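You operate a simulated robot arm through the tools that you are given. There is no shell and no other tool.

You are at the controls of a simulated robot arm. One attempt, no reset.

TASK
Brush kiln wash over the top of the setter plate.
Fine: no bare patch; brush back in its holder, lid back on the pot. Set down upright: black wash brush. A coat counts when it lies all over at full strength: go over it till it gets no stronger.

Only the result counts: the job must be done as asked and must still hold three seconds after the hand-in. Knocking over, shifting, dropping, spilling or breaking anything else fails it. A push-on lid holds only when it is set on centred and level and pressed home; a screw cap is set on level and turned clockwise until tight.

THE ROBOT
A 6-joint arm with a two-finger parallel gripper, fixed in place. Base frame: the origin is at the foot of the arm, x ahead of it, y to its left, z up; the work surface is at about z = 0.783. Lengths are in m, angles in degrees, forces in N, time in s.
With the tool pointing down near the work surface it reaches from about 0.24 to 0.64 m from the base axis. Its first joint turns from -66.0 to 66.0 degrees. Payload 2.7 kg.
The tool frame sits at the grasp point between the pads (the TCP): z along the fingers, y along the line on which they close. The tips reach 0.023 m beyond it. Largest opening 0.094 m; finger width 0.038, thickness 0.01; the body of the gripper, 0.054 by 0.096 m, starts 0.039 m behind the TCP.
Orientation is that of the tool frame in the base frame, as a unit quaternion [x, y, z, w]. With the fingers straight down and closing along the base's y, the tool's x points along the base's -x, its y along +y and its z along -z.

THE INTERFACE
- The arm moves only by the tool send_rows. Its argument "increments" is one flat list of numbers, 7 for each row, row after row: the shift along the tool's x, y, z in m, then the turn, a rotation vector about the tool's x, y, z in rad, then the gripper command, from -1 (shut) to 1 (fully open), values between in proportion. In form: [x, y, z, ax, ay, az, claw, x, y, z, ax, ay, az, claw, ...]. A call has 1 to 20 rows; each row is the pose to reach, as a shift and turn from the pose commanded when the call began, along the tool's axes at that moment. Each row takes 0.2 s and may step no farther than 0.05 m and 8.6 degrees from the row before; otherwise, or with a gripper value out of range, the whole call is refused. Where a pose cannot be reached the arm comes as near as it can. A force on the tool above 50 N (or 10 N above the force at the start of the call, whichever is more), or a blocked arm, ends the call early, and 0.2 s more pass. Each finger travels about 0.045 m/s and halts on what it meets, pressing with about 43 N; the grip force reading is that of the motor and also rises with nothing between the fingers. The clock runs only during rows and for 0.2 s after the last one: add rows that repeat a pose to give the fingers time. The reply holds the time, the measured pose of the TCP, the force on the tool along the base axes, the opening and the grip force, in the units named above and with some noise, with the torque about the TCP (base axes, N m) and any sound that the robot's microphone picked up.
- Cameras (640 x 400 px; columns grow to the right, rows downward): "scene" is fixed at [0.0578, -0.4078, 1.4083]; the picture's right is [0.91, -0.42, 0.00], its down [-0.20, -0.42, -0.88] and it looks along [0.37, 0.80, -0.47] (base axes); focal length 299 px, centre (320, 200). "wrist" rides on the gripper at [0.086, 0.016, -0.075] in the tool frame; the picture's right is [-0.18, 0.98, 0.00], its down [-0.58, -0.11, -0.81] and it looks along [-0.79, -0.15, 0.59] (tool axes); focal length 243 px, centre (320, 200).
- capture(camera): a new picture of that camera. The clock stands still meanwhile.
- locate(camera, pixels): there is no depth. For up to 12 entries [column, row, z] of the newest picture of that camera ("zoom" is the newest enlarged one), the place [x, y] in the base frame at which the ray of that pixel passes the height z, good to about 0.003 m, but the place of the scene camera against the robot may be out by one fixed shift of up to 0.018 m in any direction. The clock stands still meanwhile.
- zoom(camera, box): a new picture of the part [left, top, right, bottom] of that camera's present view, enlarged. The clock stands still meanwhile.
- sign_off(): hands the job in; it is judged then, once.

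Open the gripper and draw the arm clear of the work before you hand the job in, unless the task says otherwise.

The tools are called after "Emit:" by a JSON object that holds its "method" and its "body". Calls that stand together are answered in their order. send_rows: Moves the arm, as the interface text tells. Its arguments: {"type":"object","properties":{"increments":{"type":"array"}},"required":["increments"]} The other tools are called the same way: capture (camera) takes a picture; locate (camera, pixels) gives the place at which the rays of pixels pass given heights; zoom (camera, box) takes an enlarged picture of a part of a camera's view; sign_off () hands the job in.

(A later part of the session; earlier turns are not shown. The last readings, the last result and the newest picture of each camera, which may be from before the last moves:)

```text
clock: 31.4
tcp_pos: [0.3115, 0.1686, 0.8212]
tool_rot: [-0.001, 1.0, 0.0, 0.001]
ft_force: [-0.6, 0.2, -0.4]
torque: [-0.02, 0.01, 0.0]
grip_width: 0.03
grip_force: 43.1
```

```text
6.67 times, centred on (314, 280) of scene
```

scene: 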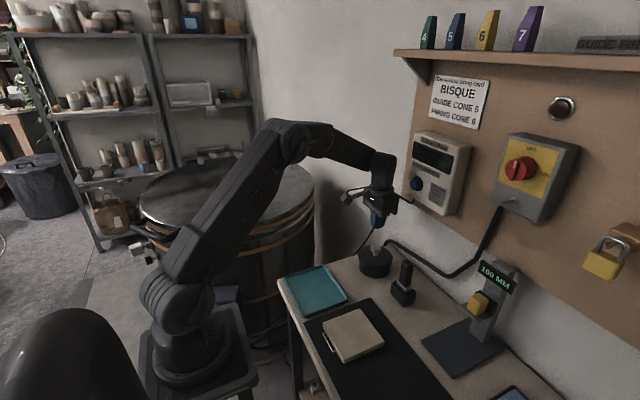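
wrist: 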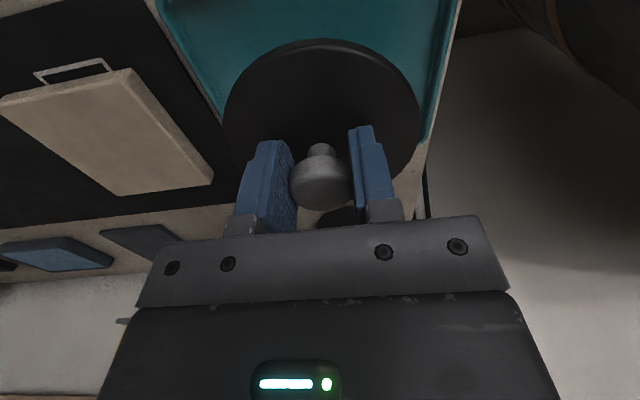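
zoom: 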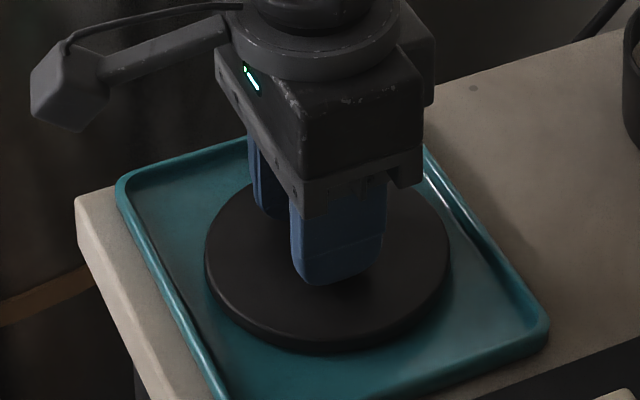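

The lid is very close to the tray floor; another 4 mm, 1 mm at a time.

Emit:
{"method": "send_rows", "body": {"increments": [0, 0, 0.001, 0, 0, 0, -1, 0, 0, 0.002, 0, 0, 0, -1, 0, 0, 0.002, 0, 0, 0, -1]}}

Emit:
{"method": "zoom", "body": {"camera": "scene", "box": [278, 260, 358, 310]}}

```text
clock: 32.2
tcp_pos: [0.3134, 0.1692, 0.8189]
tool_rot: [-0.001, 1.0, 0.001, 0.002]
ft_force: [0.9, -1.0, -0.9]
torque: [0.0, 0.04, 0.01]
grip_width: 0.0303
grip_force: 42.6
```

```text
8.00 times, centred on (318, 285) of scene
```

zoom: 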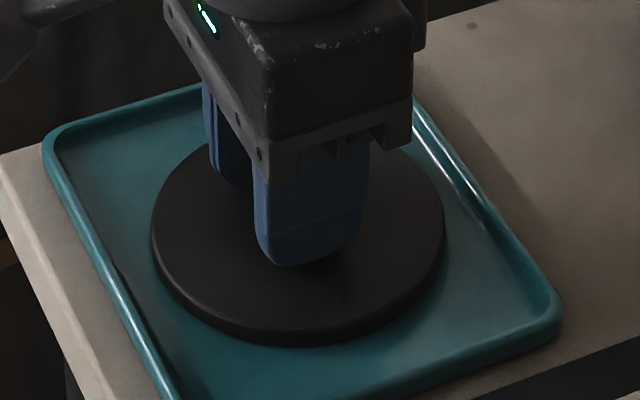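

Emit:
{"method": "send_rows", "body": {"increments": [0, 0, 0.001, 0, 0, 0, -1, 0, 0, 0.002, 0, 0, 0, -1, 0, 0, 0.002, 0, 0, 0, -1]}}

```text
clock: 33.0
tcp_pos: [0.3119, 0.1695, 0.8182]
tool_rot: [0.0, 1.0, 0.0, 0.001]
ft_force: [0.0, -1.2, 7.8]
torque: [-0.02, 0.02, -0.03]
grip_width: 0.0304
grip_force: 42.7
```

Contact felt (+7.8 N) at TCP z of about 0.818, so the lid is on the tray. Easing off 1 mm, opening, and rising straight up.

Emit:
{"method": "send_rows", "body": {"increments": [0, 0, -0.001, 0, 0, 0, -1, 0, 0, -0.001, 0, 0, 0, -0.3, 0, 0, -0.001, 0, 0, 0, -0.1, 0, 0, -0.001, 0, 0, 0, 0.2, 0, 0, -0.001, 0, 0, 0, 0.2, 0, 0, -0.02, 0, 0, 0, 0.2, 0, 0, -0.05, 0, 0, 0, 0.5, 0, 0, -0.09, 0, 0, 0, 1, 0, 0, -0.13, 0, 0, 0, 1, 0, 0, -0.13, 0, 0, 0, 1]}}

Emit:
{"method": "capture", "body": {"camera": "scene"}}

Emit:
{"method": "zoom", "body": {"camera": "scene", "box": [270, 220, 430, 320]}}

Emit:
{"method": "capture", "body": {"camera": "wrist"}}

```text
clock: 35.2
tcp_pos: [0.31, 0.1684, 0.9495]
tool_rot: [-0.001, 1.0, 0.0, 0.0]
ft_force: [-0.5, -1.0, 0.3]
torque: [0.02, -0.01, 0.0]
grip_width: 0.0938
grip_force: 0.1
```

```text
taken
```

scene: 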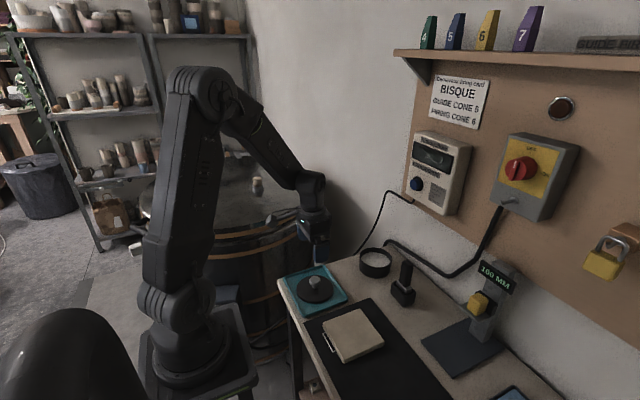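

```text
4.00 times, centred on (350, 270) of scene
```

zoom: 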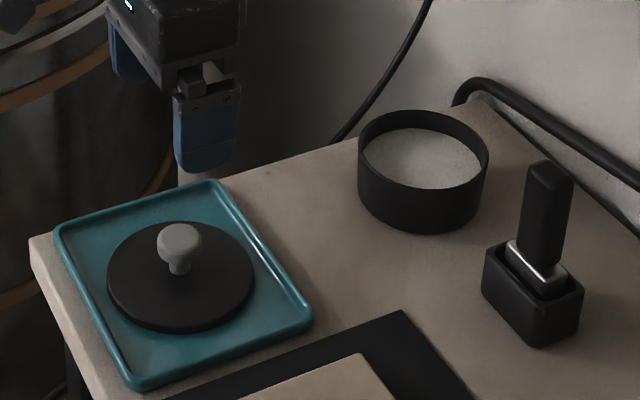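

```text
taken
```

wrist: 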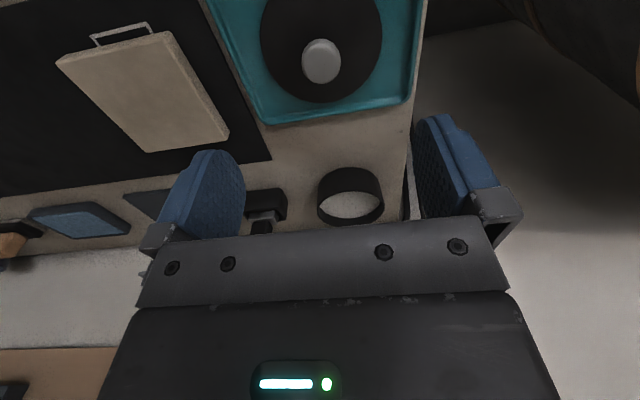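

Lid rests level on the tray. Now moving to where both the open pot and the brush are clearly visible from the wrist camera.

Emit:
{"method": "send_rows", "body": {"increments": [-0.035, -0.015, -0.02, 0, 0, 0, 1, -0.07, -0.03, -0.03, 0, 0, 0, 1, -0.105, -0.045, -0.04, 0, 0, 0, 1, -0.14, -0.058, -0.04, 0, 0, 0, 1, -0.14, -0.058, -0.04, 0, 0, 0, 1]}}

Emit:
{"method": "capture", "body": {"camera": "wrist"}}

Emit:
{"method": "zoom", "body": {"camera": "wrist", "box": [220, 20, 460, 170]}}

Emit:
{"method": "locate", "body": {"camera": "scene", "pixels": [[315, 278.5, 0.822], [315, 278.5, 0.818]]}}

```text
clock: 36.4
tcp_pos: [0.4511, 0.1099, 0.991]
tool_rot: [0.0, 1.0, 0.0, 0.0]
ft_force: [0.3, 0.2, -0.5]
torque: [0.01, -0.02, -0.01]
grip_width: 0.0939
grip_force: 0.1
```

```text
taken
```

wrist: 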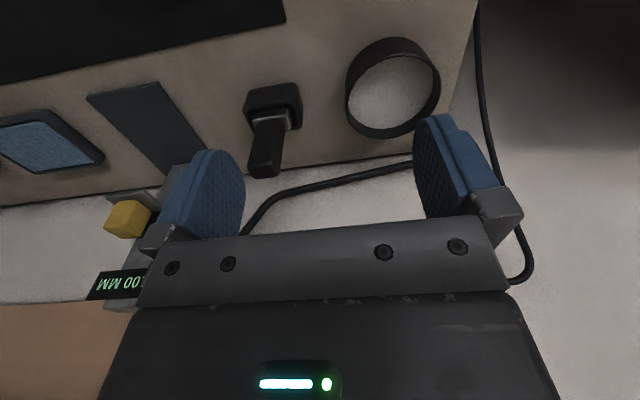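

```text
2.67 times, centred on (340, 95) of wrist
```

zoom: 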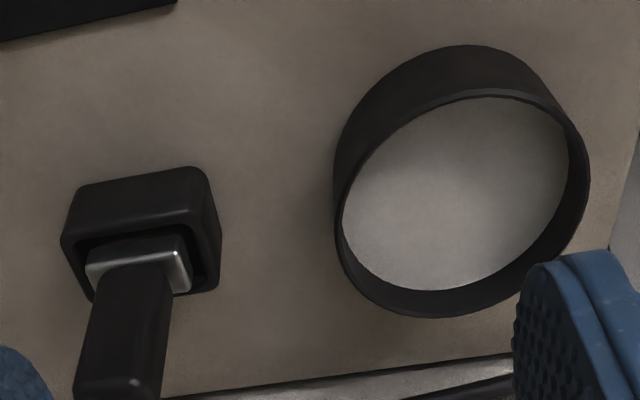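

```text
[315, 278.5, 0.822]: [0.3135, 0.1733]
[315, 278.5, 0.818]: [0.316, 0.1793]
```

Locating the pot rim extremes and brush features from this view.

Emit:
{"method": "locate", "body": {"camera": "zoom", "pixels": [[335, 215, 0.832], [590, 175, 0.832], [480, 92, 0.832], [445, 318, 0.832], [462, 203, 0.832], [117, 388, 0.9], [117, 388, 0.89], [92, 262, 0.84], [188, 250, 0.84], [65, 240, 0.825], [205, 170, 0.825], [218, 280, 0.825]]}}

Emit:
{"method": "zoom", "body": {"camera": "scene", "box": [380, 255, 428, 310]}}

```text
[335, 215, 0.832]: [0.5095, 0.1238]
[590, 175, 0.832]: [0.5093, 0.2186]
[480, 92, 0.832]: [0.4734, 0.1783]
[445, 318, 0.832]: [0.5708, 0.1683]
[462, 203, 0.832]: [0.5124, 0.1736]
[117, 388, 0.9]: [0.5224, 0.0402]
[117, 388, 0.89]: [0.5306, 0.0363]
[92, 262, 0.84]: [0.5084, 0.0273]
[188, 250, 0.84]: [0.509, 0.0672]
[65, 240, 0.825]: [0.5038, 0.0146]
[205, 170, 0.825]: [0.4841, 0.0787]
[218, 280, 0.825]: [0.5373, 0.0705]
```

```text
7.27 times, centred on (404, 282) of scene
```

zoom: 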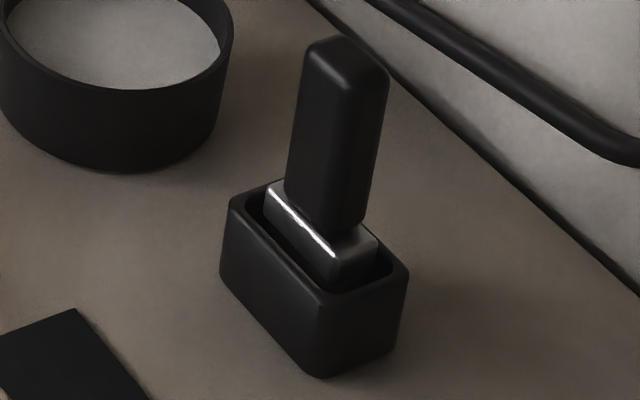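

The brush ferrule is wide along y (about 0.027–0.067), and the handle top is near (0.52,0.042) at z of about 0.90. Moving above it, open, to refine the alignment.

Emit:
{"method": "send_rows", "body": {"increments": [-0.02, -0.022, 0, 0, 0, 0, 1, -0.042, -0.044, 0, 0, 0, 0, 1, -0.064, -0.067, 0, 0, 0, 0, 1, -0.064, -0.067, 0.01, 0, 0, 0, 1, -0.064, -0.067, 0.017, 0, 0, 0, 1, -0.064, -0.067, 0.017, 0, 0, 0, 1]}}

Emit:
{"method": "capture", "body": {"camera": "wrist"}}

Emit:
{"method": "zoom", "body": {"camera": "wrist", "box": [220, 20, 444, 160]}}

Emit:
{"method": "zoom", "body": {"camera": "scene", "box": [352, 220, 464, 300]}}

```text
clock: 37.8
tcp_pos: [0.5154, 0.0463, 0.97]
tool_rot: [-0.001, 1.0, 0.0, 0.001]
ft_force: [0.2, -0.4, 0.9]
torque: [0.03, -0.04, 0.02]
grip_width: 0.094
grip_force: 0.1
```

```text
taken
```

wrist: 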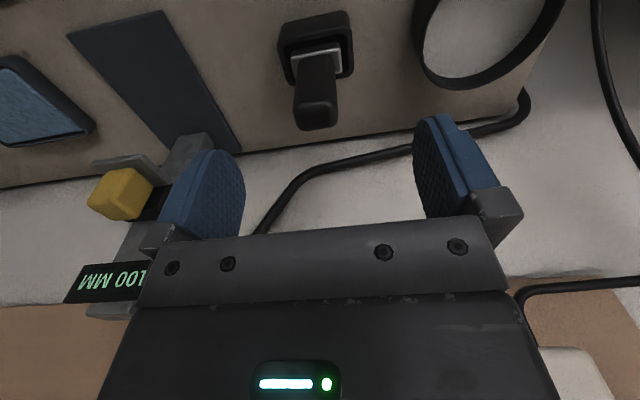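

```text
2.86 times, centred on (332, 90) of wrist
```

zoom: 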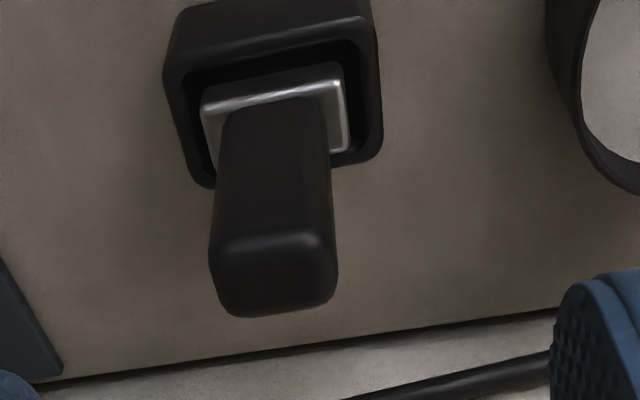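

```text
5.00 times, centred on (408, 260) of scene
```

zoom: 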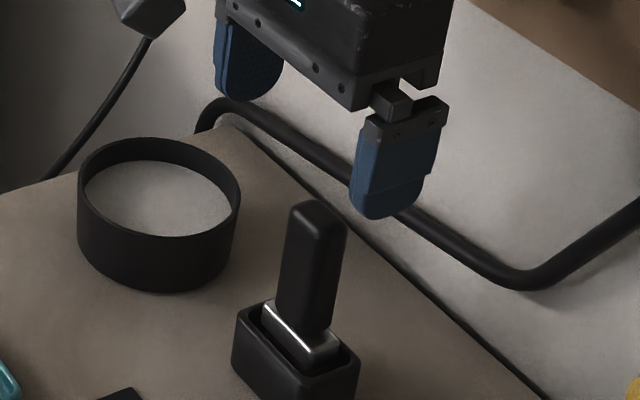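

Locating the handle-top centre at zoom pixel (273,277) and the holder and ferrule features for several heights.

Emit:
{"method": "locate", "body": {"camera": "zoom", "pixels": [[299, 240, 0.91]]}}

Emit:
{"method": "locate", "body": {"camera": "wrist", "pixels": [[315.5, 117, 0.9], [315.5, 117, 0.905], [315.5, 117, 0.91], [315.5, 117, 0.915], [292, 58, 0.845], [341, 50, 0.845], [283, 45, 0.825], [350, 28, 0.825], [293, 85, 0.825], [353, 72, 0.825]]}}

```text
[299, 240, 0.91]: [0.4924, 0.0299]
```

```text
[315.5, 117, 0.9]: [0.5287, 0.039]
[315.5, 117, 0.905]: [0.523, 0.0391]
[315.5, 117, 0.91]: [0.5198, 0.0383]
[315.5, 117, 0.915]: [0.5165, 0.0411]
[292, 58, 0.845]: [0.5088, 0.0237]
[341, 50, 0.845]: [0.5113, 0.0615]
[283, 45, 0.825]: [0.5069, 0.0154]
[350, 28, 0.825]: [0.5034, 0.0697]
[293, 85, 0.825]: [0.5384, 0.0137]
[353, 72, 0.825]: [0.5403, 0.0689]
```

The brush axis is at about (0.521, 0.041). I shift there and lower, with fingers open either side of the handle, then re-check.

Emit:
{"method": "send_rows", "body": {"increments": [-0.006, -0.0025, 0, 0, 0, 0, 1, -0.006, -0.0025, 0.015, 0, 0, 0, 1, -0.006, -0.0025, 0.03, 0, 0, 0, 1, -0.006, -0.0025, 0.04, 0, 0, 0, 1, -0.006, -0.0025, 0.04, 0, 0, 0, 1]}}

Emit:
{"method": "zoom", "body": {"camera": "wrist", "box": [180, 40, 468, 220]}}

Emit:
{"method": "zoom", "body": {"camera": "scene", "box": [360, 230, 456, 290]}}

```text
clock: 39.0
tcp_pos: [0.522, 0.0431, 0.9299]
tool_rot: [0.0, 1.0, 0.0, 0.001]
ft_force: [-0.1, 0.8, -0.2]
torque: [0.01, -0.02, -0.01]
grip_width: 0.094
grip_force: 0.0
```

```text
2.22 times, centred on (324, 130) of wrist
```

zoom: 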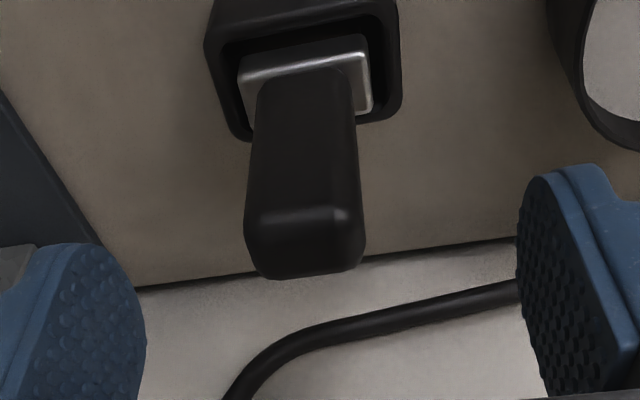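

```text
6.67 times, centred on (408, 260) of scene
```

zoom: 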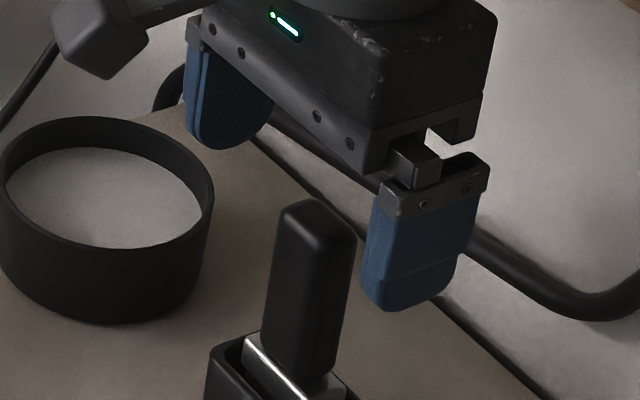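

Handle top centre is at wrist (317,150), nearly on axis. Shift y −1.5 mm and lower to TCP z of about 0.878 so the pads wrap the handle above the ferrule.

Emit:
{"method": "send_rows", "body": {"increments": [0, -0.0015, 0.015, 0, 0, 0, 1, 0, -0.0015, 0.03, 0, 0, 0, 1, 0, -0.0015, 0.043, 0, 0, 0, 1, 0, -0.0015, 0.052, 0, 0, 0, 1, 0, -0.0015, 0.052, 0, 0, 0, 0.5, 0, -0.0015, 0.052, 0, 0, 0, 0, 0, -0.0015, 0.052, 0, 0, 0, -0.2, 0, -0.0015, 0.052, 0, 0, 0, -0.2, 0, -0.0015, 0.052, 0, 0, 0, -0.2]}}

Emit:
{"method": "zoom", "body": {"camera": "wrist", "box": [180, 60, 468, 240]}}

Emit:
{"method": "zoom", "body": {"camera": "scene", "box": [360, 240, 456, 300]}}

```text
clock: 41.0
tcp_pos: [0.521, 0.0392, 0.8785]
tool_rot: [-0.001, 1.0, 0.0, 0.001]
ft_force: [-0.4, -0.5, -0.5]
torque: [-0.01, 0.01, -0.04]
grip_width: 0.0375
grip_force: 0.1
```

```text
2.22 times, centred on (324, 150) of wrist
```

zoom: 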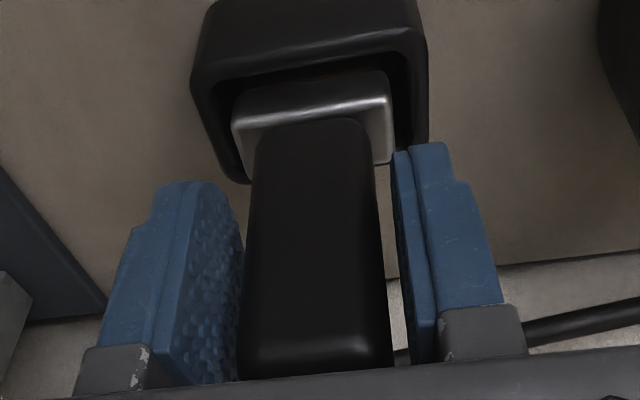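

```text
6.67 times, centred on (408, 270) of scene
```

zoom: 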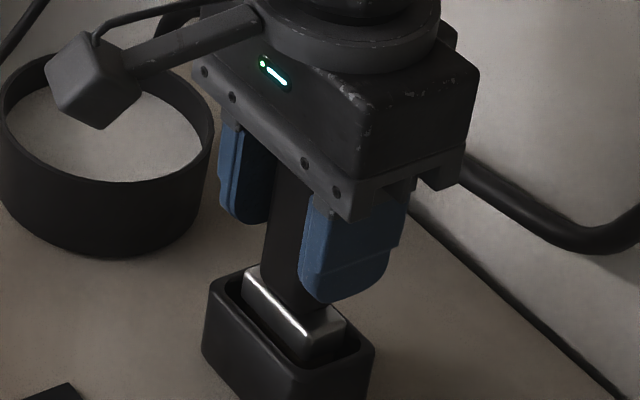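

The handle is between the pads with similar gaps either side. Nudging +0.7 mm in y and closing.

Emit:
{"method": "send_rows", "body": {"increments": [0, 0.0007, 0, 0, 0, 0, -0.25, 0, 0.0007, 0, 0, 0, 0, -0.35, 0, 0.0007, 0, 0, 0, 0, -0.45, 0, 0.0007, 0, 0, 0, 0, -1, 0, 0.0007, 0, 0, 0, 0, -1, 0, 0.0007, 0, 0, 0, 0, -1]}}

Emit:
{"method": "zoom", "body": {"camera": "wrist", "box": [180, 60, 468, 240]}}

Emit:
{"method": "zoom", "body": {"camera": "scene", "box": [360, 240, 456, 300]}}

```text
clock: 42.4
tcp_pos: [0.522, 0.0396, 0.8791]
tool_rot: [-0.001, 1.0, 0.0, 0.001]
ft_force: [0.2, -0.7, 1.3]
torque: [-0.03, -0.04, -0.02]
grip_width: 0.0294
grip_force: 43.2
```

```text
2.22 times, centred on (324, 150) of wrist
```

zoom: 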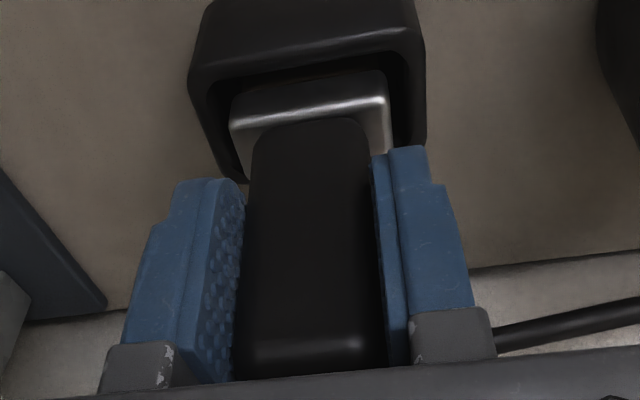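

```text
6.67 times, centred on (408, 270) of scene
```

zoom: 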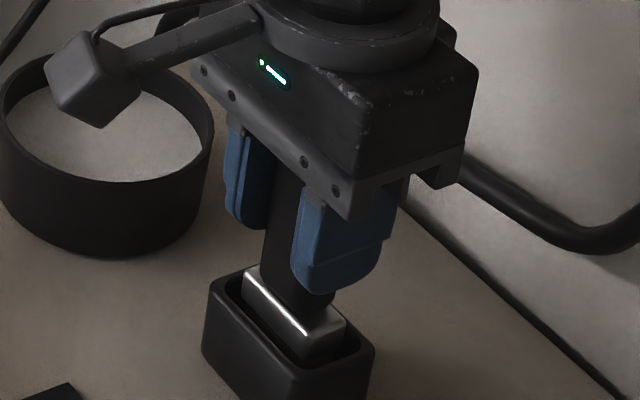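

Gripped at 0.0294 m with nothing disturbed. The brush's home pose is TCP (0.5209, 0.0400, 0.8784). Lifting straight up.

Emit:
{"method": "send_rows", "body": {"increments": [0, 0, -0.004, 0, 0, 0, -1, 0, 0, -0.01, 0, 0, 0, -1, 0, 0, -0.018, 0, 0, 0, -1, 0, 0, -0.028, 0, 0, 0, -1, 0, 0, -0.04, 0, 0, 0, -1, 0, 0, -0.055, 0, 0, 0, -1, 0, 0, -0.075, 0, 0, 0, -1, 0, 0, -0.095, 0, 0, 0, -1, 0, 0, -0.095, 0, 0, 0, -1]}}

Emit:
{"method": "zoom", "body": {"camera": "scene", "box": [350, 220, 462, 300]}}

Emit:
{"method": "capture", "body": {"camera": "wrist"}}

```text
clock: 44.4
tcp_pos: [0.5195, 0.0431, 0.974]
tool_rot: [-0.001, 1.0, 0.0, 0.0]
ft_force: [-0.2, 0.1, 0.5]
torque: [-0.02, 0.03, 0.05]
grip_width: 0.0292
grip_force: 42.9
```

```text
5.00 times, centred on (406, 260) of scene
```

zoom: 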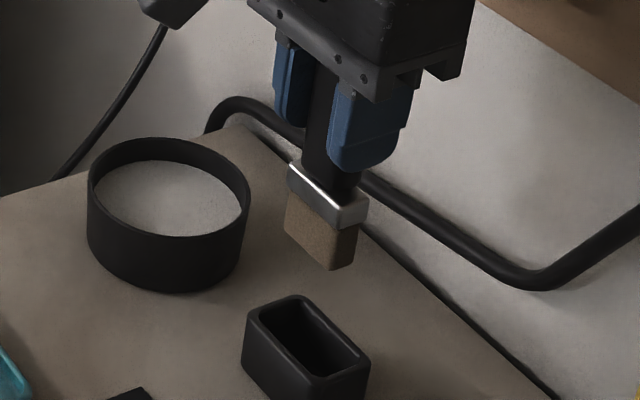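

```text
taken
```

wrist: 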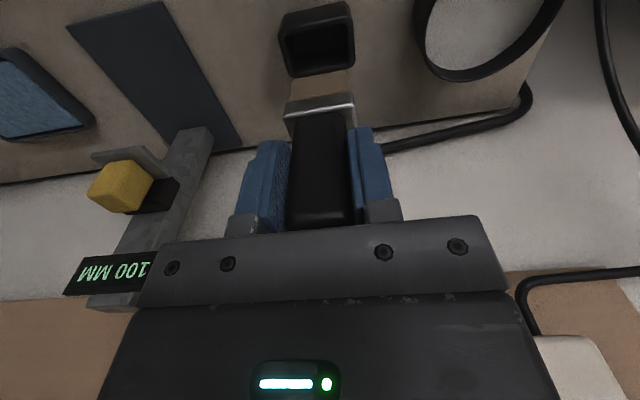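

The brush is free and the bristle block is visible, its lowest corner at scene (416,274). Finding its height by locating rays at several z, and locating pot features for the dip.

Emit:
{"method": "locate", "body": {"camera": "scene", "pixels": [[416, 274, 0.88], [416, 274, 0.89], [416, 274, 0.9], [416, 274, 0.91], [384, 254.5, 0.833], [368, 263, 0.833], [400, 263, 0.833], [384, 267.5, 0.82], [370, 254, 0.815]]}}

Emit:
{"method": "zoom", "body": {"camera": "scene", "box": [396, 240, 436, 280]}}

```text
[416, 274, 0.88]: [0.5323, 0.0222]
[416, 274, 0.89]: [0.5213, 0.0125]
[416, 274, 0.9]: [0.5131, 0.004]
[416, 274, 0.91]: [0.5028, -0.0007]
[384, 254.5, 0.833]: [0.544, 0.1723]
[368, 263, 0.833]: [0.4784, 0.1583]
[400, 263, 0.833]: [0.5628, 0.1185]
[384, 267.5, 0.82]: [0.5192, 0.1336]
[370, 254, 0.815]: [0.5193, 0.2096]
```

```text
10.00 times, centred on (416, 260) of scene
```

zoom: 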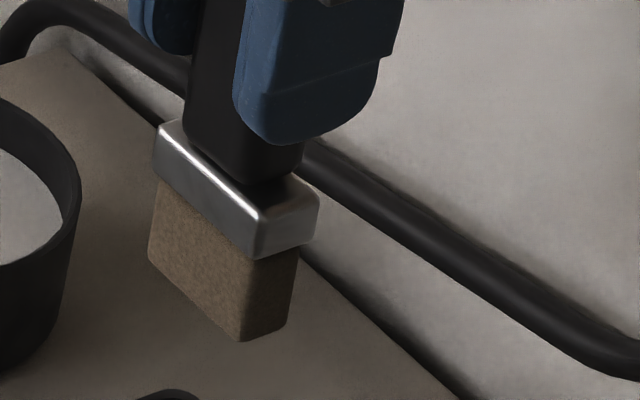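

Correct pixel mapping: bristle bottom corners in this enlargement are (243,342), (150,260), (285,328). Locating them at several heights.

Emit:
{"method": "locate", "body": {"camera": "zoom", "pixels": [[243, 342, 0.87], [243, 342, 0.88], [243, 342, 0.89], [243, 342, 0.9], [150, 260, 0.88], [150, 260, 0.89], [150, 260, 0.9], [285, 328, 0.88], [285, 328, 0.89], [285, 328, 0.9], [258, 210, 0.93], [152, 155, 0.93]]}}

```text
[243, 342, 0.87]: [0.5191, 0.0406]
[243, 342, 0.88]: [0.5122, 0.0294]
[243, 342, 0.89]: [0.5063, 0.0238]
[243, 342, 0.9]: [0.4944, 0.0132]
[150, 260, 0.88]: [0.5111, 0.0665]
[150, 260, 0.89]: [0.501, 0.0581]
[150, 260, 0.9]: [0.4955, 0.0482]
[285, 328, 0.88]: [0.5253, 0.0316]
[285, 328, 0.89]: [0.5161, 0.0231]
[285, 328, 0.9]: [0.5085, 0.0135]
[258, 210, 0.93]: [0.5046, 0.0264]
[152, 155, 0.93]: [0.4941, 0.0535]
```

Bristle underside is about 0.09 m below the TCP. Moving over the pot centre (0.519, 0.175) with the bristles well above the rim, then checking.

Emit:
{"method": "send_rows", "body": {"increments": [0.0005, 0.03, -0.005, 0, 0, 0, -1, 0.001, 0.06, -0.005, 0, 0, 0, -1, 0.0015, 0.09, -0.005, 0, 0, 0, -1, 0.0015, 0.12, -0.005, 0, 0, 0, -1, 0.0015, 0.134, -0.005, 0, 0, 0, -1, 0.0015, 0.134, 0, 0, 0, 0, -1]}}

Emit:
{"method": "zoom", "body": {"camera": "scene", "box": [340, 220, 420, 290]}}

Emit:
{"method": "zoom", "body": {"camera": "wrist", "box": [220, 0, 444, 140]}}

```text
clock: 45.8
tcp_pos: [0.5189, 0.1767, 0.9732]
tool_rot: [0.0, 1.0, 0.0, 0.001]
ft_force: [-0.9, -0.2, -0.1]
torque: [0.0, 0.05, 0.0]
grip_width: 0.0294
grip_force: 42.7
```

```text
5.71 times, centred on (380, 255) of scene
```

zoom: 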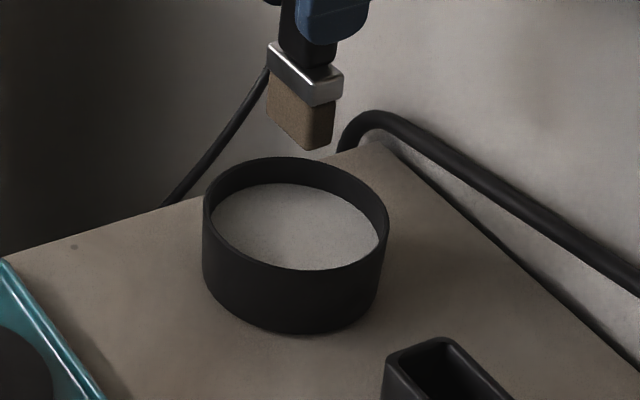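

```text
2.86 times, centred on (332, 70) of wrist
```

zoom: 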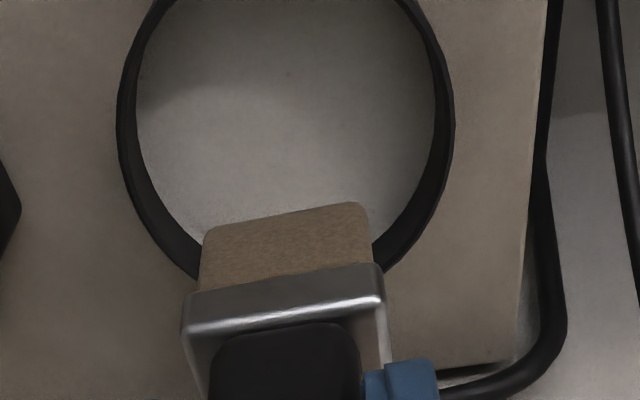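

The brush is lined up with the pot centre in both views. Lowering into the wash: first to TCP 0.905, then a look.

Emit:
{"method": "send_rows", "body": {"increments": [0, 0, 0.02, 0, 0, 0, -1, 0, 0, 0.04, 0, 0, 0, -1, 0, 0, 0.055, 0, 0, 0, -1, 0, 0, 0.065, 0, 0, 0, -1, 0, 0, 0.07, 0, 0, 0, -1, 0, 0, 0.07, 0, 0, 0, -1]}}

Emit:
{"method": "zoom", "body": {"camera": "scene", "box": [340, 220, 420, 290]}}

Emit:
{"method": "zoom", "body": {"camera": "wrist", "box": [220, 0, 444, 140]}}

```text
clock: 47.2
tcp_pos: [0.5194, 0.1741, 0.9042]
tool_rot: [-0.001, 1.0, -0.001, 0.0]
ft_force: [-0.8, -0.2, -0.9]
torque: [0.04, 0.0, 0.01]
grip_width: 0.0294
grip_force: 43.3
```

```text
5.71 times, centred on (380, 255) of scene
```

zoom: 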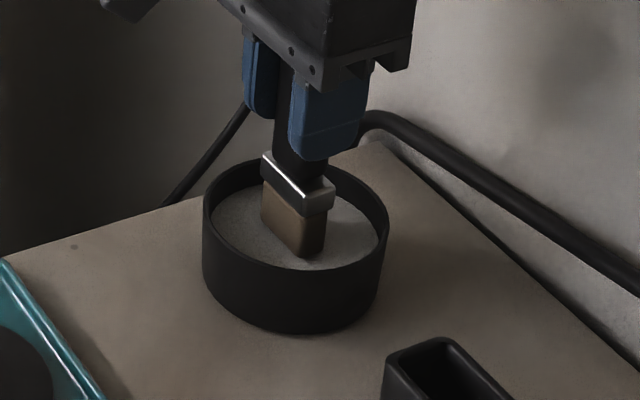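

```text
2.86 times, centred on (332, 70) of wrist
```

zoom: 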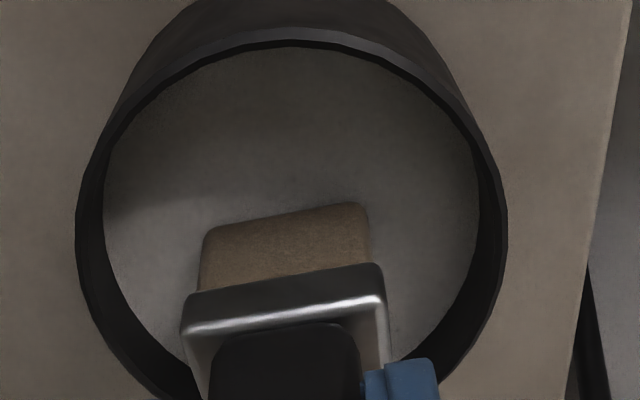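

The full bristle height is still visible, just at the wash surface. Lowering 10 mm slowly into the wash.

Emit:
{"method": "send_rows", "body": {"increments": [0, 0, 0.002, 0, 0, 0, -1, 0, 0, 0.004, 0, 0, 0, -1, 0, 0, 0.006, 0, 0, 0, -1, 0, 0, 0.008, 0, 0, 0, -1, 0, 0, 0.01, 0, 0, 0, -1, 0, 0, 0.01, 0, 0, 0, -1]}}

Emit:
{"method": "zoom", "body": {"camera": "wrist", "box": [220, 0, 444, 140]}}

Emit:
{"method": "zoom", "body": {"camera": "scene", "box": [340, 220, 420, 290]}}

```text
clock: 48.6
tcp_pos: [0.5216, 0.1738, 0.9002]
tool_rot: [0.0, 1.0, 0.002, 0.006]
ft_force: [-4.9, -1.9, 41.9]
torque: [-0.39, 0.25, 0.0]
grip_width: 0.029
grip_force: 43.3
```

```text
2.86 times, centred on (332, 70) of wrist
```

zoom: 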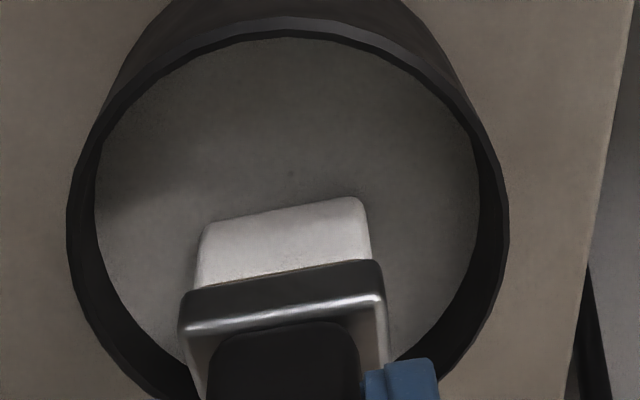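

```text
5.71 times, centred on (380, 255) of scene
```

zoom: 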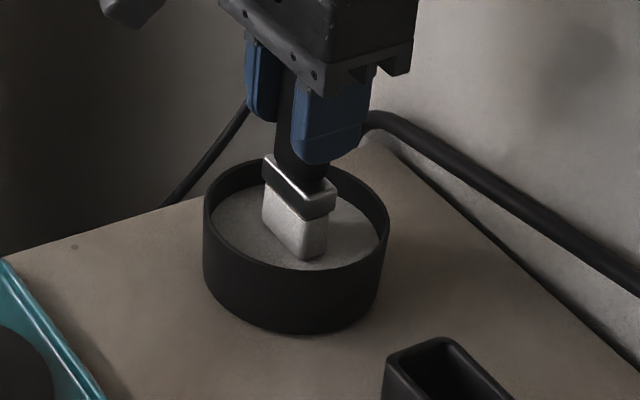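

The wash surface resisted (42 N) and the bristles have turned white, so the brush is loaded. Lifting straight out and checking brush and pot.

Emit:
{"method": "send_rows", "body": {"increments": [0, 0, -0.006, 0, 0, 0, -1, 0, 0, -0.01, 0, 0, 0, -1, 0, 0, -0.02, 0, 0, 0, -1, 0, 0, -0.035, 0, 0, 0, -1, 0, 0, -0.055, 0, 0, 0, -1, 0, 0, -0.08, 0, 0, 0, -1, 0, 0, -0.08, 0, 0, 0, -1, 0, 0, -0.08, 0, 0, 0, -1]}}

Emit:
{"method": "zoom", "body": {"camera": "scene", "box": [340, 220, 420, 290]}}

Emit:
{"method": "zoom", "body": {"camera": "wrist", "box": [220, 0, 444, 140]}}

```text
clock: 50.4
tcp_pos: [0.5182, 0.1765, 0.974]
tool_rot: [0.0, 1.0, 0.0, 0.001]
ft_force: [-0.2, 0.4, 0.0]
torque: [0.01, -0.03, 0.01]
grip_width: 0.0292
grip_force: 43.4
```

```text
5.71 times, centred on (380, 255) of scene
```

zoom: 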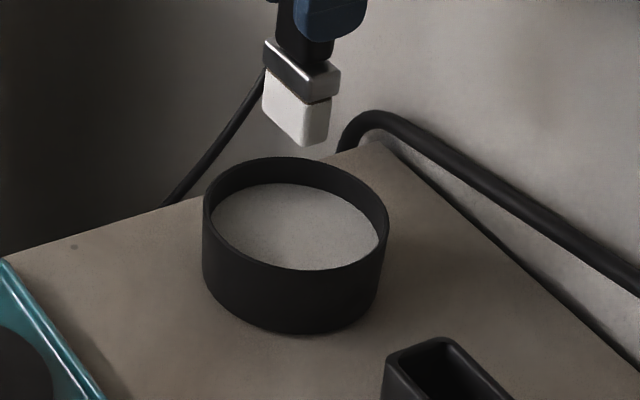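

```text
2.86 times, centred on (332, 70) of wrist
```

zoom: 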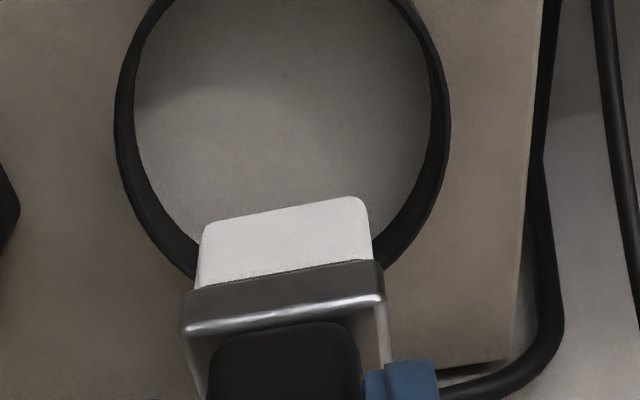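

Brush loaded, pot unmoved. Moving over the plate area at height, with a tilt of the tool to let the wrist camera see the whole plate.

Emit:
{"method": "send_rows", "body": {"increments": [0.025, -0.02, -0.01, 0, 0, 0, -1, 0.05, -0.042, -0.02, 0, 0, 0, -1, 0.08, -0.065, -0.03, 0, 0, 0, -1, 0.11, -0.09, -0.04, 0, 0, 0, -1, 0.14, -0.115, -0.05, 0, 0, 0, -1, 0.17, -0.14, -0.06, 0, 0, 0, -1, 0.195, -0.16, -0.07, 0, 0, 0, -1, 0.22, -0.18, -0.08, 0, 0.08, 0, -1, 0.22, -0.18, -0.08, 0, 0.17, 0, -1, 0.22, -0.18, -0.08, 0, 0.26, 0, -1, 0.22, -0.18, -0.08, 0, 0.26, 0, -1]}}

Emit:
{"method": "capture", "body": {"camera": "wrist"}}

Emit:
{"method": "capture", "body": {"camera": "scene"}}

```text
clock: 52.8
tcp_pos: [0.299, -0.0054, 1.0537]
tool_rot: [0.0, 0.992, 0.0, -0.13]
ft_force: [0.2, 0.1, 0.1]
torque: [-0.01, 0.01, 0.01]
grip_width: 0.0291
grip_force: 43.0
```

```text
taken
```

wrist: 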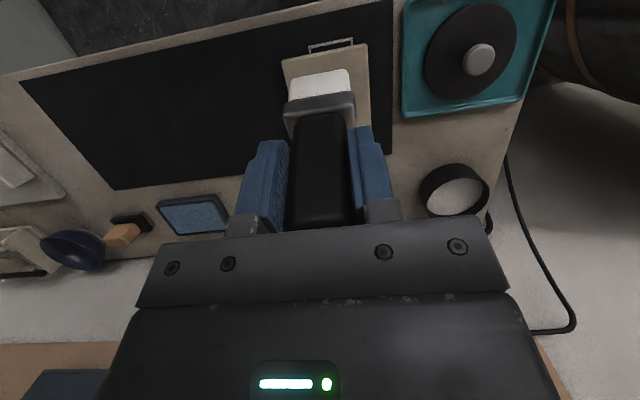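

```text
taken
```

scene: 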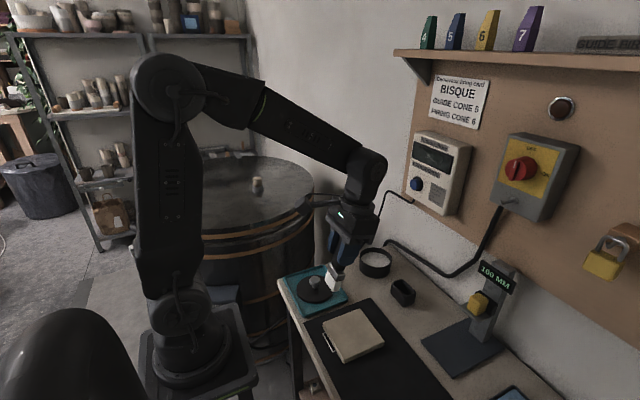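

The plate is partly hidden behind the brush, with visible corners near (283,60), (366,44) and (371,126). Zooming to measure.

Emit:
{"method": "zoom", "body": {"camera": "wrist", "box": [250, 20, 410, 120]}}

Emit:
{"method": "zoom", "body": {"camera": "scene", "box": [300, 290, 412, 370]}}

```text
4.00 times, centred on (330, 70) of wrist
```

zoom: 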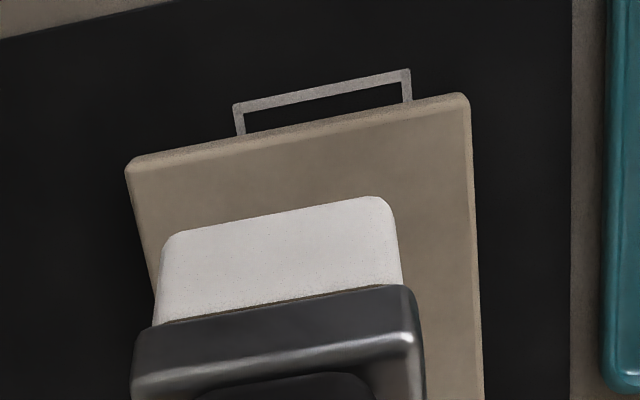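

```text
5.00 times, centred on (356, 330) of scene
```

zoom: 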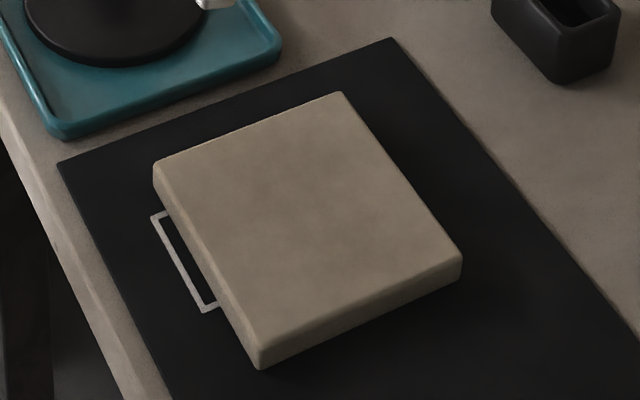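

Locating the plate's top corners from both cameras at z of about 0.80.

Emit:
{"method": "locate", "body": {"camera": "zoom", "pixels": [[155, 165, 0.8], [340, 92, 0.8], [462, 255, 0.8], [258, 348, 0.8], [150, 215, 0.785], [205, 312, 0.785]]}}

Emit:
{"method": "locate", "body": {"camera": "wrist", "pixels": [[282.5, 62, 0.8], [366.5, 45, 0.8], [370.5, 115, 0.8], [287, 86, 0.8], [309, 46, 0.785], [352, 38, 0.785], [371, 126, 0.8]]}}

```text
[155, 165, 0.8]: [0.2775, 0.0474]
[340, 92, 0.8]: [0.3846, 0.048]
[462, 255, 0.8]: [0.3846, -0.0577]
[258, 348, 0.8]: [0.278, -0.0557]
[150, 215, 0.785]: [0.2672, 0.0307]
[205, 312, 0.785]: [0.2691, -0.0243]
```

```text
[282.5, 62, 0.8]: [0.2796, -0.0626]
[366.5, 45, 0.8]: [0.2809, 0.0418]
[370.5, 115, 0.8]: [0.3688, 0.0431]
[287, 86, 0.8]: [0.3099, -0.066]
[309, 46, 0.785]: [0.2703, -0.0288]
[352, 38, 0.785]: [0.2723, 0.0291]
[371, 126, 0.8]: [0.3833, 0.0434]
```

Plate top spans about x 0.280–0.386, y −0.063 to 0.043 (centre 0.333, −0.010). Rotating the tool back upright first.

Emit:
{"method": "send_rows", "body": {"increments": [0, 0, 0, 0, -0.09, 0, -1, 0, 0, 0, 0, -0.18, 0, -1, 0, 0, 0, 0, -0.26, 0, -1, 0, 0, 0, 0, -0.26, 0, -1]}}

```text
clock: 53.8
tcp_pos: [0.3004, -0.0047, 1.0527]
tool_rot: [-0.001, 1.0, 0.0, 0.002]
ft_force: [-0.1, -0.1, -0.5]
torque: [0.03, 0.02, 0.04]
grip_width: 0.0293
grip_force: 43.0
```

Upright. Moving over the plate centre and down to TCP z of about 0.893, just above the plate.

Emit:
{"method": "send_rows", "body": {"increments": [-0.017, -0.002, 0.03, 0, 0, 0, -1, -0.0336, -0.004, 0.065, 0, 0, 0, -1, -0.0336, -0.004, 0.1, 0, 0, 0, -1, -0.0336, -0.004, 0.13, 0, 0, 0, -1, -0.0336, -0.004, 0.15, 0, 0, 0, -1, -0.0336, -0.004, 0.16, 0, 0, 0, -1, -0.0336, -0.004, 0.16, 0, 0, 0, -1]}}

Emit:
{"method": "zoom", "body": {"camera": "scene", "box": [300, 280, 412, 370]}}

Emit:
{"method": "zoom", "body": {"camera": "wrist", "box": [200, 0, 440, 150]}}

```text
clock: 55.4
tcp_pos: [0.3338, -0.0093, 0.8927]
tool_rot: [0.0, 1.0, 0.0, 0.001]
ft_force: [-0.1, -0.9, 2.2]
torque: [-0.13, 0.02, 0.02]
grip_width: 0.0294
grip_force: 42.8
```

```text
4.44 times, centred on (356, 325) of scene
```

zoom: 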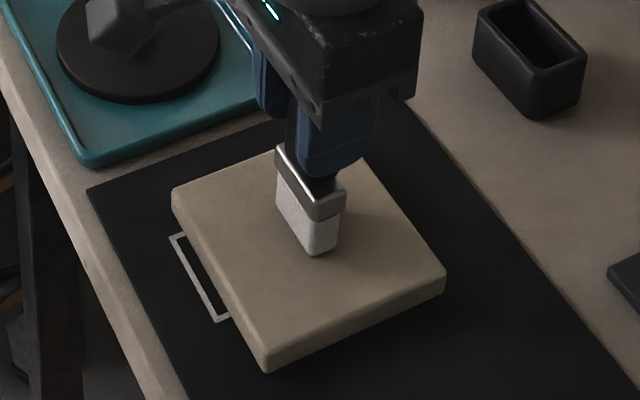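

```text
2.67 times, centred on (320, 75) of wrist
```

zoom: 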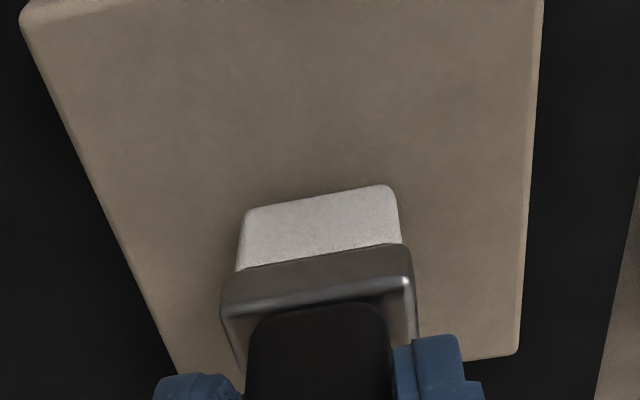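

There's a light touch already (2.2 N) at TCP z of about 0.893, so the bristles are on the plate. Pressing 1 mm and making a trial stroke along x through the centre.

Emit:
{"method": "send_rows", "body": {"increments": [0, 0, 0.001, 0, 0, 0, -1, -0.008, 0, 0.001, 0, 0, 0, -1, -0.016, 0, 0.001, 0, 0, 0, -1, -0.024, 0, 0.001, 0, 0, 0, -1, -0.032, 0, 0.001, 0, 0, 0, -1, -0.04, 0, 0.001, 0, 0, 0, -1, -0.047, 0, 0.001, 0, 0, 0, -1, -0.047, 0, 0.001, 0, 0, 0, -1]}}

Emit:
{"method": "zoom", "body": {"camera": "scene", "box": [300, 280, 412, 370]}}

Emit:
{"method": "zoom", "body": {"camera": "wrist", "box": [200, 0, 440, 150]}}

```text
clock: 57.2
tcp_pos: [0.3808, -0.0099, 0.8927]
tool_rot: [-0.001, 1.0, 0.0, 0.0]
ft_force: [-2.4, 0.2, 5.5]
torque: [0.03, 0.16, -0.02]
grip_width: 0.0292
grip_force: 42.8
```

```text
4.44 times, centred on (356, 325) of scene
```

zoom: 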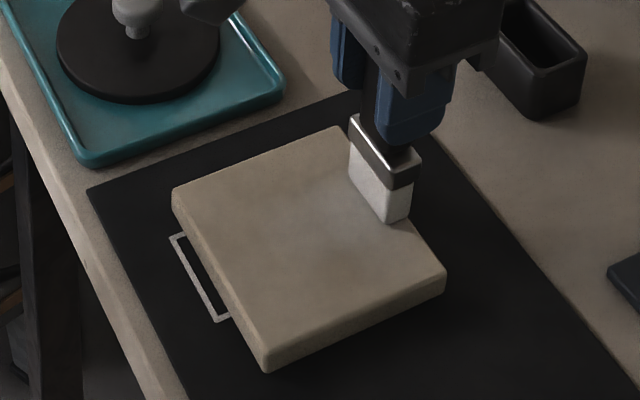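

```text
2.67 times, centred on (320, 75) of wrist
```

zoom: 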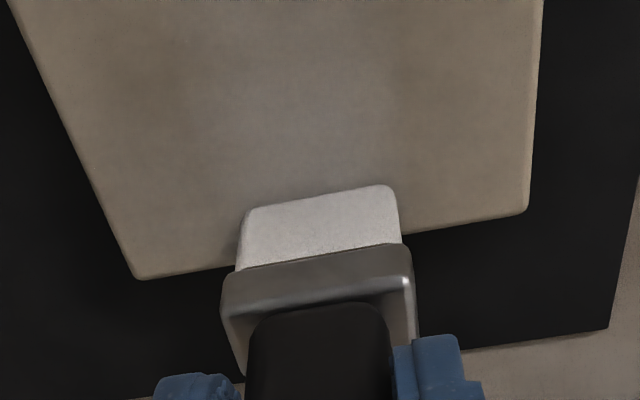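

The plate stayed put and a faint lighter swath seems to have appeared. Zooming to judge it.

Emit:
{"method": "zoom", "body": {"camera": "wrist", "box": [200, 0, 420, 110]}}

Emit:
{"method": "zoom", "body": {"camera": "scene", "box": [325, 302, 389, 366]}}

```text
2.91 times, centred on (310, 55) of wrist
```

zoom: 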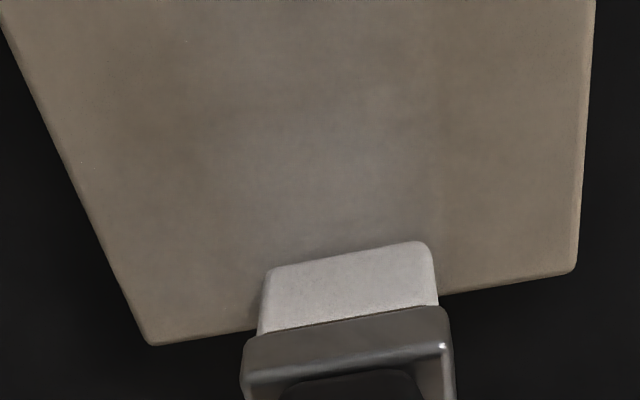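

```text
6.25 times, centred on (357, 334) of scene
```

zoom: 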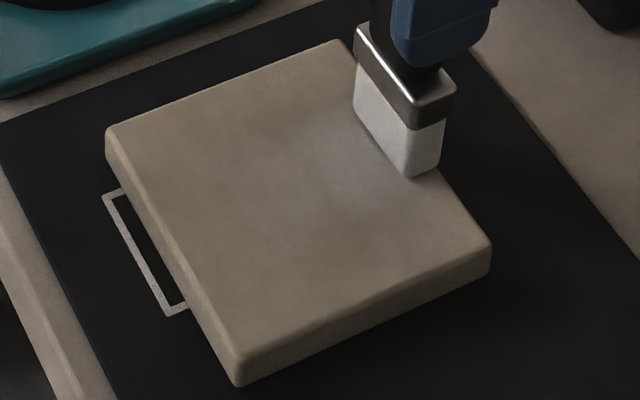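

The swath is faint, so each spot needs several passes. Continuing with lane strokes along x: centre lane back, then lane y=+0.008 forward, then a step to y=+0.0275.

Emit:
{"method": "send_rows", "body": {"increments": [0.012, 0, 0, 0, 0, 0, -1, 0.024, 0, 0, 0, 0, 0, -1, 0.036, 0, 0, 0, 0, 0, -1, 0.048, 0, 0, 0, 0, 0, -1, 0.06, 0, 0, 0, 0, 0, -1, 0.072, 0, 0, 0, 0, 0, -1, 0.084, 0, 0, 0, 0, 0, -1, 0.097, 0, 0, 0, 0, 0, -1, 0.097, 0.009, 0, 0, 0, 0, -1, 0.097, 0.018, 0, 0, 0, 0, -1, 0.085, 0.018, 0, 0, 0, 0, -1, 0.073, 0.018, 0, 0, 0, 0, -1, 0.061, 0.018, 0, 0, 0, 0, -1, 0.049, 0.018, 0, 0, 0, 0, -1, 0.037, 0.018, 0, 0, 0, 0, -1, 0.025, 0.018, 0, 0, 0, 0, -1, 0.013, 0.018, 0, 0, 0, 0, -1, -0.003, 0.018, 0, 0, 0, 0, -1, -0.003, 0.028, 0, 0, 0, 0, -1, -0.003, 0.0375, 0, 0, 0, 0, -1]}}

Emit:
{"method": "zoom", "body": {"camera": "scene", "box": [325, 302, 389, 366]}}

Emit:
{"method": "capture", "body": {"camera": "wrist"}}

```text
clock: 61.4
tcp_pos: [0.3853, 0.0301, 0.8927]
tool_rot: [-0.001, 1.0, 0.0, 0.001]
ft_force: [0.0, -3.7, 6.8]
torque: [-0.3, -0.07, -0.03]
grip_width: 0.0292
grip_force: 43.1
```

```text
6.25 times, centred on (357, 334) of scene
```

zoom: 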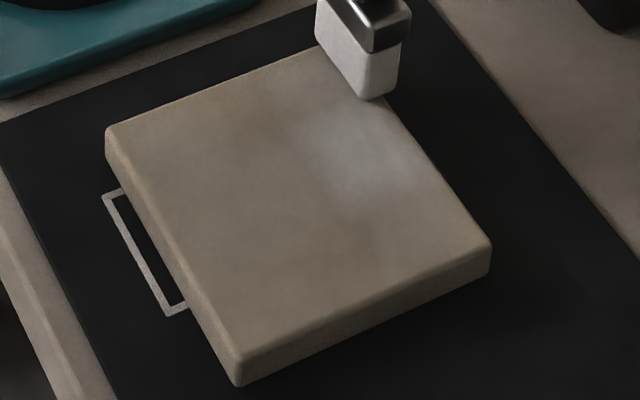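

```text
taken
```

wrist: 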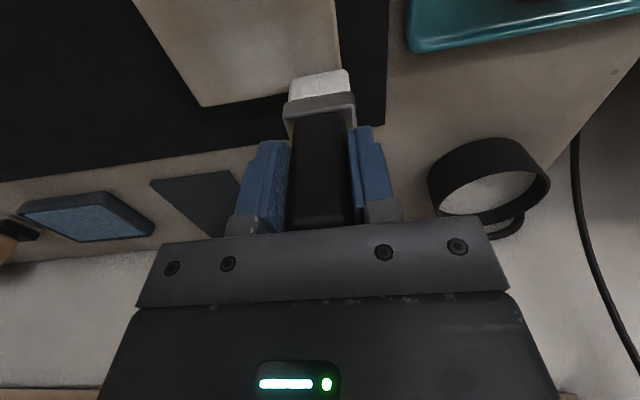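

Coat is building where brushed and the plate hasn't moved. Continuing: lane y=0.0275 back, then y=0.0095 forward, stepping to y=−0.0085.

Emit:
{"method": "send_rows", "body": {"increments": [0.012, 0, 0, 0, 0, 0, -1, 0.024, 0, 0, 0, 0, 0, -1, 0.036, 0, 0, 0, 0, 0, -1, 0.048, 0, 0, 0, 0, 0, -1, 0.06, 0, 0, 0, 0, 0, -1, 0.072, 0, 0, 0, 0, 0, -1, 0.084, 0, 0, 0, 0, 0, -1, 0.1, 0, 0, 0, 0, 0, -1, 0.1, -0.009, 0, 0, 0, 0, -1, 0.1, -0.018, 0, 0, 0, 0, -1, 0.088, -0.018, 0, 0, 0, 0, -1, 0.076, -0.018, 0, 0, 0, 0, -1, 0.064, -0.018, 0, 0, 0, 0, -1, 0.052, -0.018, 0, 0, 0, 0, -1, 0.04, -0.018, 0, 0, 0, 0, -1, 0.028, -0.018, 0, 0, 0, 0, -1, 0.014, -0.018, 0, 0, 0, 0, -1, 0, -0.018, 0, 0, 0, 0, -1, 0, -0.027, 0, 0, 0, 0, -1, 0, -0.036, 0, 0, 0, 0, -1]}}

Emit:
{"method": "send_rows", "body": {"increments": [0.012, 0, 0, 0, 0, 0, -1, 0.024, 0, 0, 0, 0, 0, -1, 0.036, 0, 0, 0, 0, 0, -1, 0.048, 0, 0, 0, 0, 0, -1, 0.06, 0, 0, 0, 0, 0, -1, 0.072, 0, 0, 0, 0, 0, -1, 0.084, 0, 0, 0, 0, 0, -1, 0.1, 0, 0, 0, 0, 0, -1, 0.1, -0.009, 0, 0, 0, 0, -1, 0.1, -0.0195, 0, 0, 0, 0, -1, 0.088, -0.0195, 0, 0, 0, 0, -1, 0.076, -0.0195, 0, 0, 0, 0, -1, 0.064, -0.0195, 0, 0, 0, 0, -1, 0.052, -0.0195, 0, 0, 0, 0, -1, 0.04, -0.0195, 0, 0, 0, 0, -1, 0.028, -0.0195, 0, 0, 0, 0, -1, 0.014, -0.0195, 0, 0, 0, 0, -1, 0, -0.0195, 0, 0, 0, 0, -1, 0, -0.029, 0, 0, 0, 0, -1, 0, -0.0395, 0, 0, 0, 0, -1]}}

Emit:
{"method": "zoom", "body": {"camera": "scene", "box": [325, 302, 389, 366]}}

Emit:
{"method": "capture", "body": {"camera": "wrist"}}

```text
clock: 65.6
tcp_pos: [0.3859, -0.0074, 0.8926]
tool_rot: [0.0, 1.0, 0.0, 0.001]
ft_force: [-0.4, -0.1, 0.7]
torque: [0.02, 0.02, -0.03]
grip_width: 0.0295
grip_force: 42.8
```

```text
clock: 69.8
tcp_pos: [0.3856, -0.047, 0.8928]
tool_rot: [-0.001, 1.0, 0.0, 0.0]
ft_force: [-0.5, 0.2, -0.3]
torque: [0.06, -0.01, 0.0]
grip_width: 0.0292
grip_force: 43.3
```

```text
6.25 times, centred on (357, 334) of scene
```

zoom: 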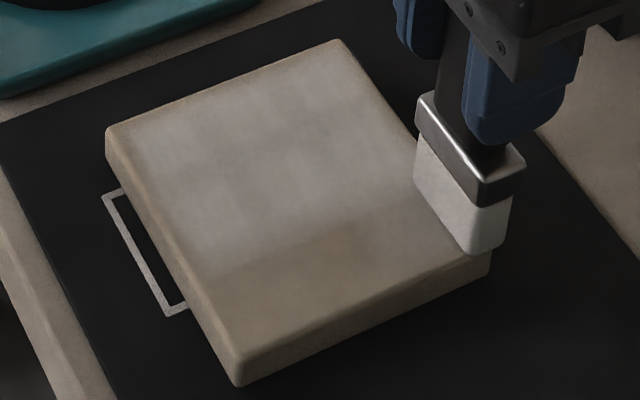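

```text
taken
```

wrist: 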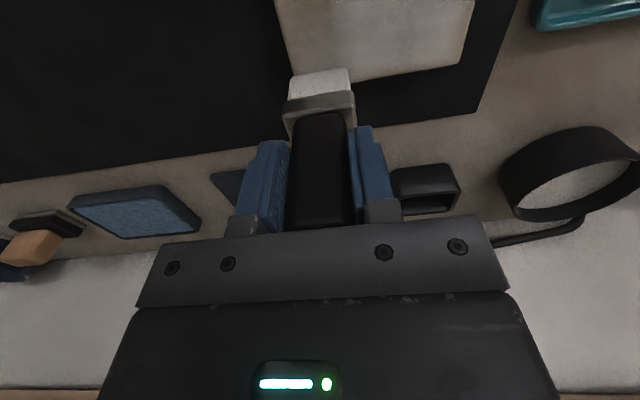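

Most of the plate has a banded first coat; force has dropped to near 0, so the brush has crept up slightly in the grip. Pressing 1.5 mm lower to find contact again at this lane.

Emit:
{"method": "send_rows", "body": {"increments": [0.004, 0, 0.0005, 0, 0, 0, -1, 0.008, 0, 0.001, 0, 0, 0, -1, 0.012, 0, 0.001, 0, 0, 0, -1]}}

```text
clock: 70.6
tcp_pos: [0.374, -0.046, 0.892]
tool_rot: [0.0, 1.0, 0.0, 0.002]
ft_force: [4.9, -1.6, 8.7]
torque: [-0.11, -0.48, -0.06]
grip_width: 0.0295
grip_force: 42.6
```

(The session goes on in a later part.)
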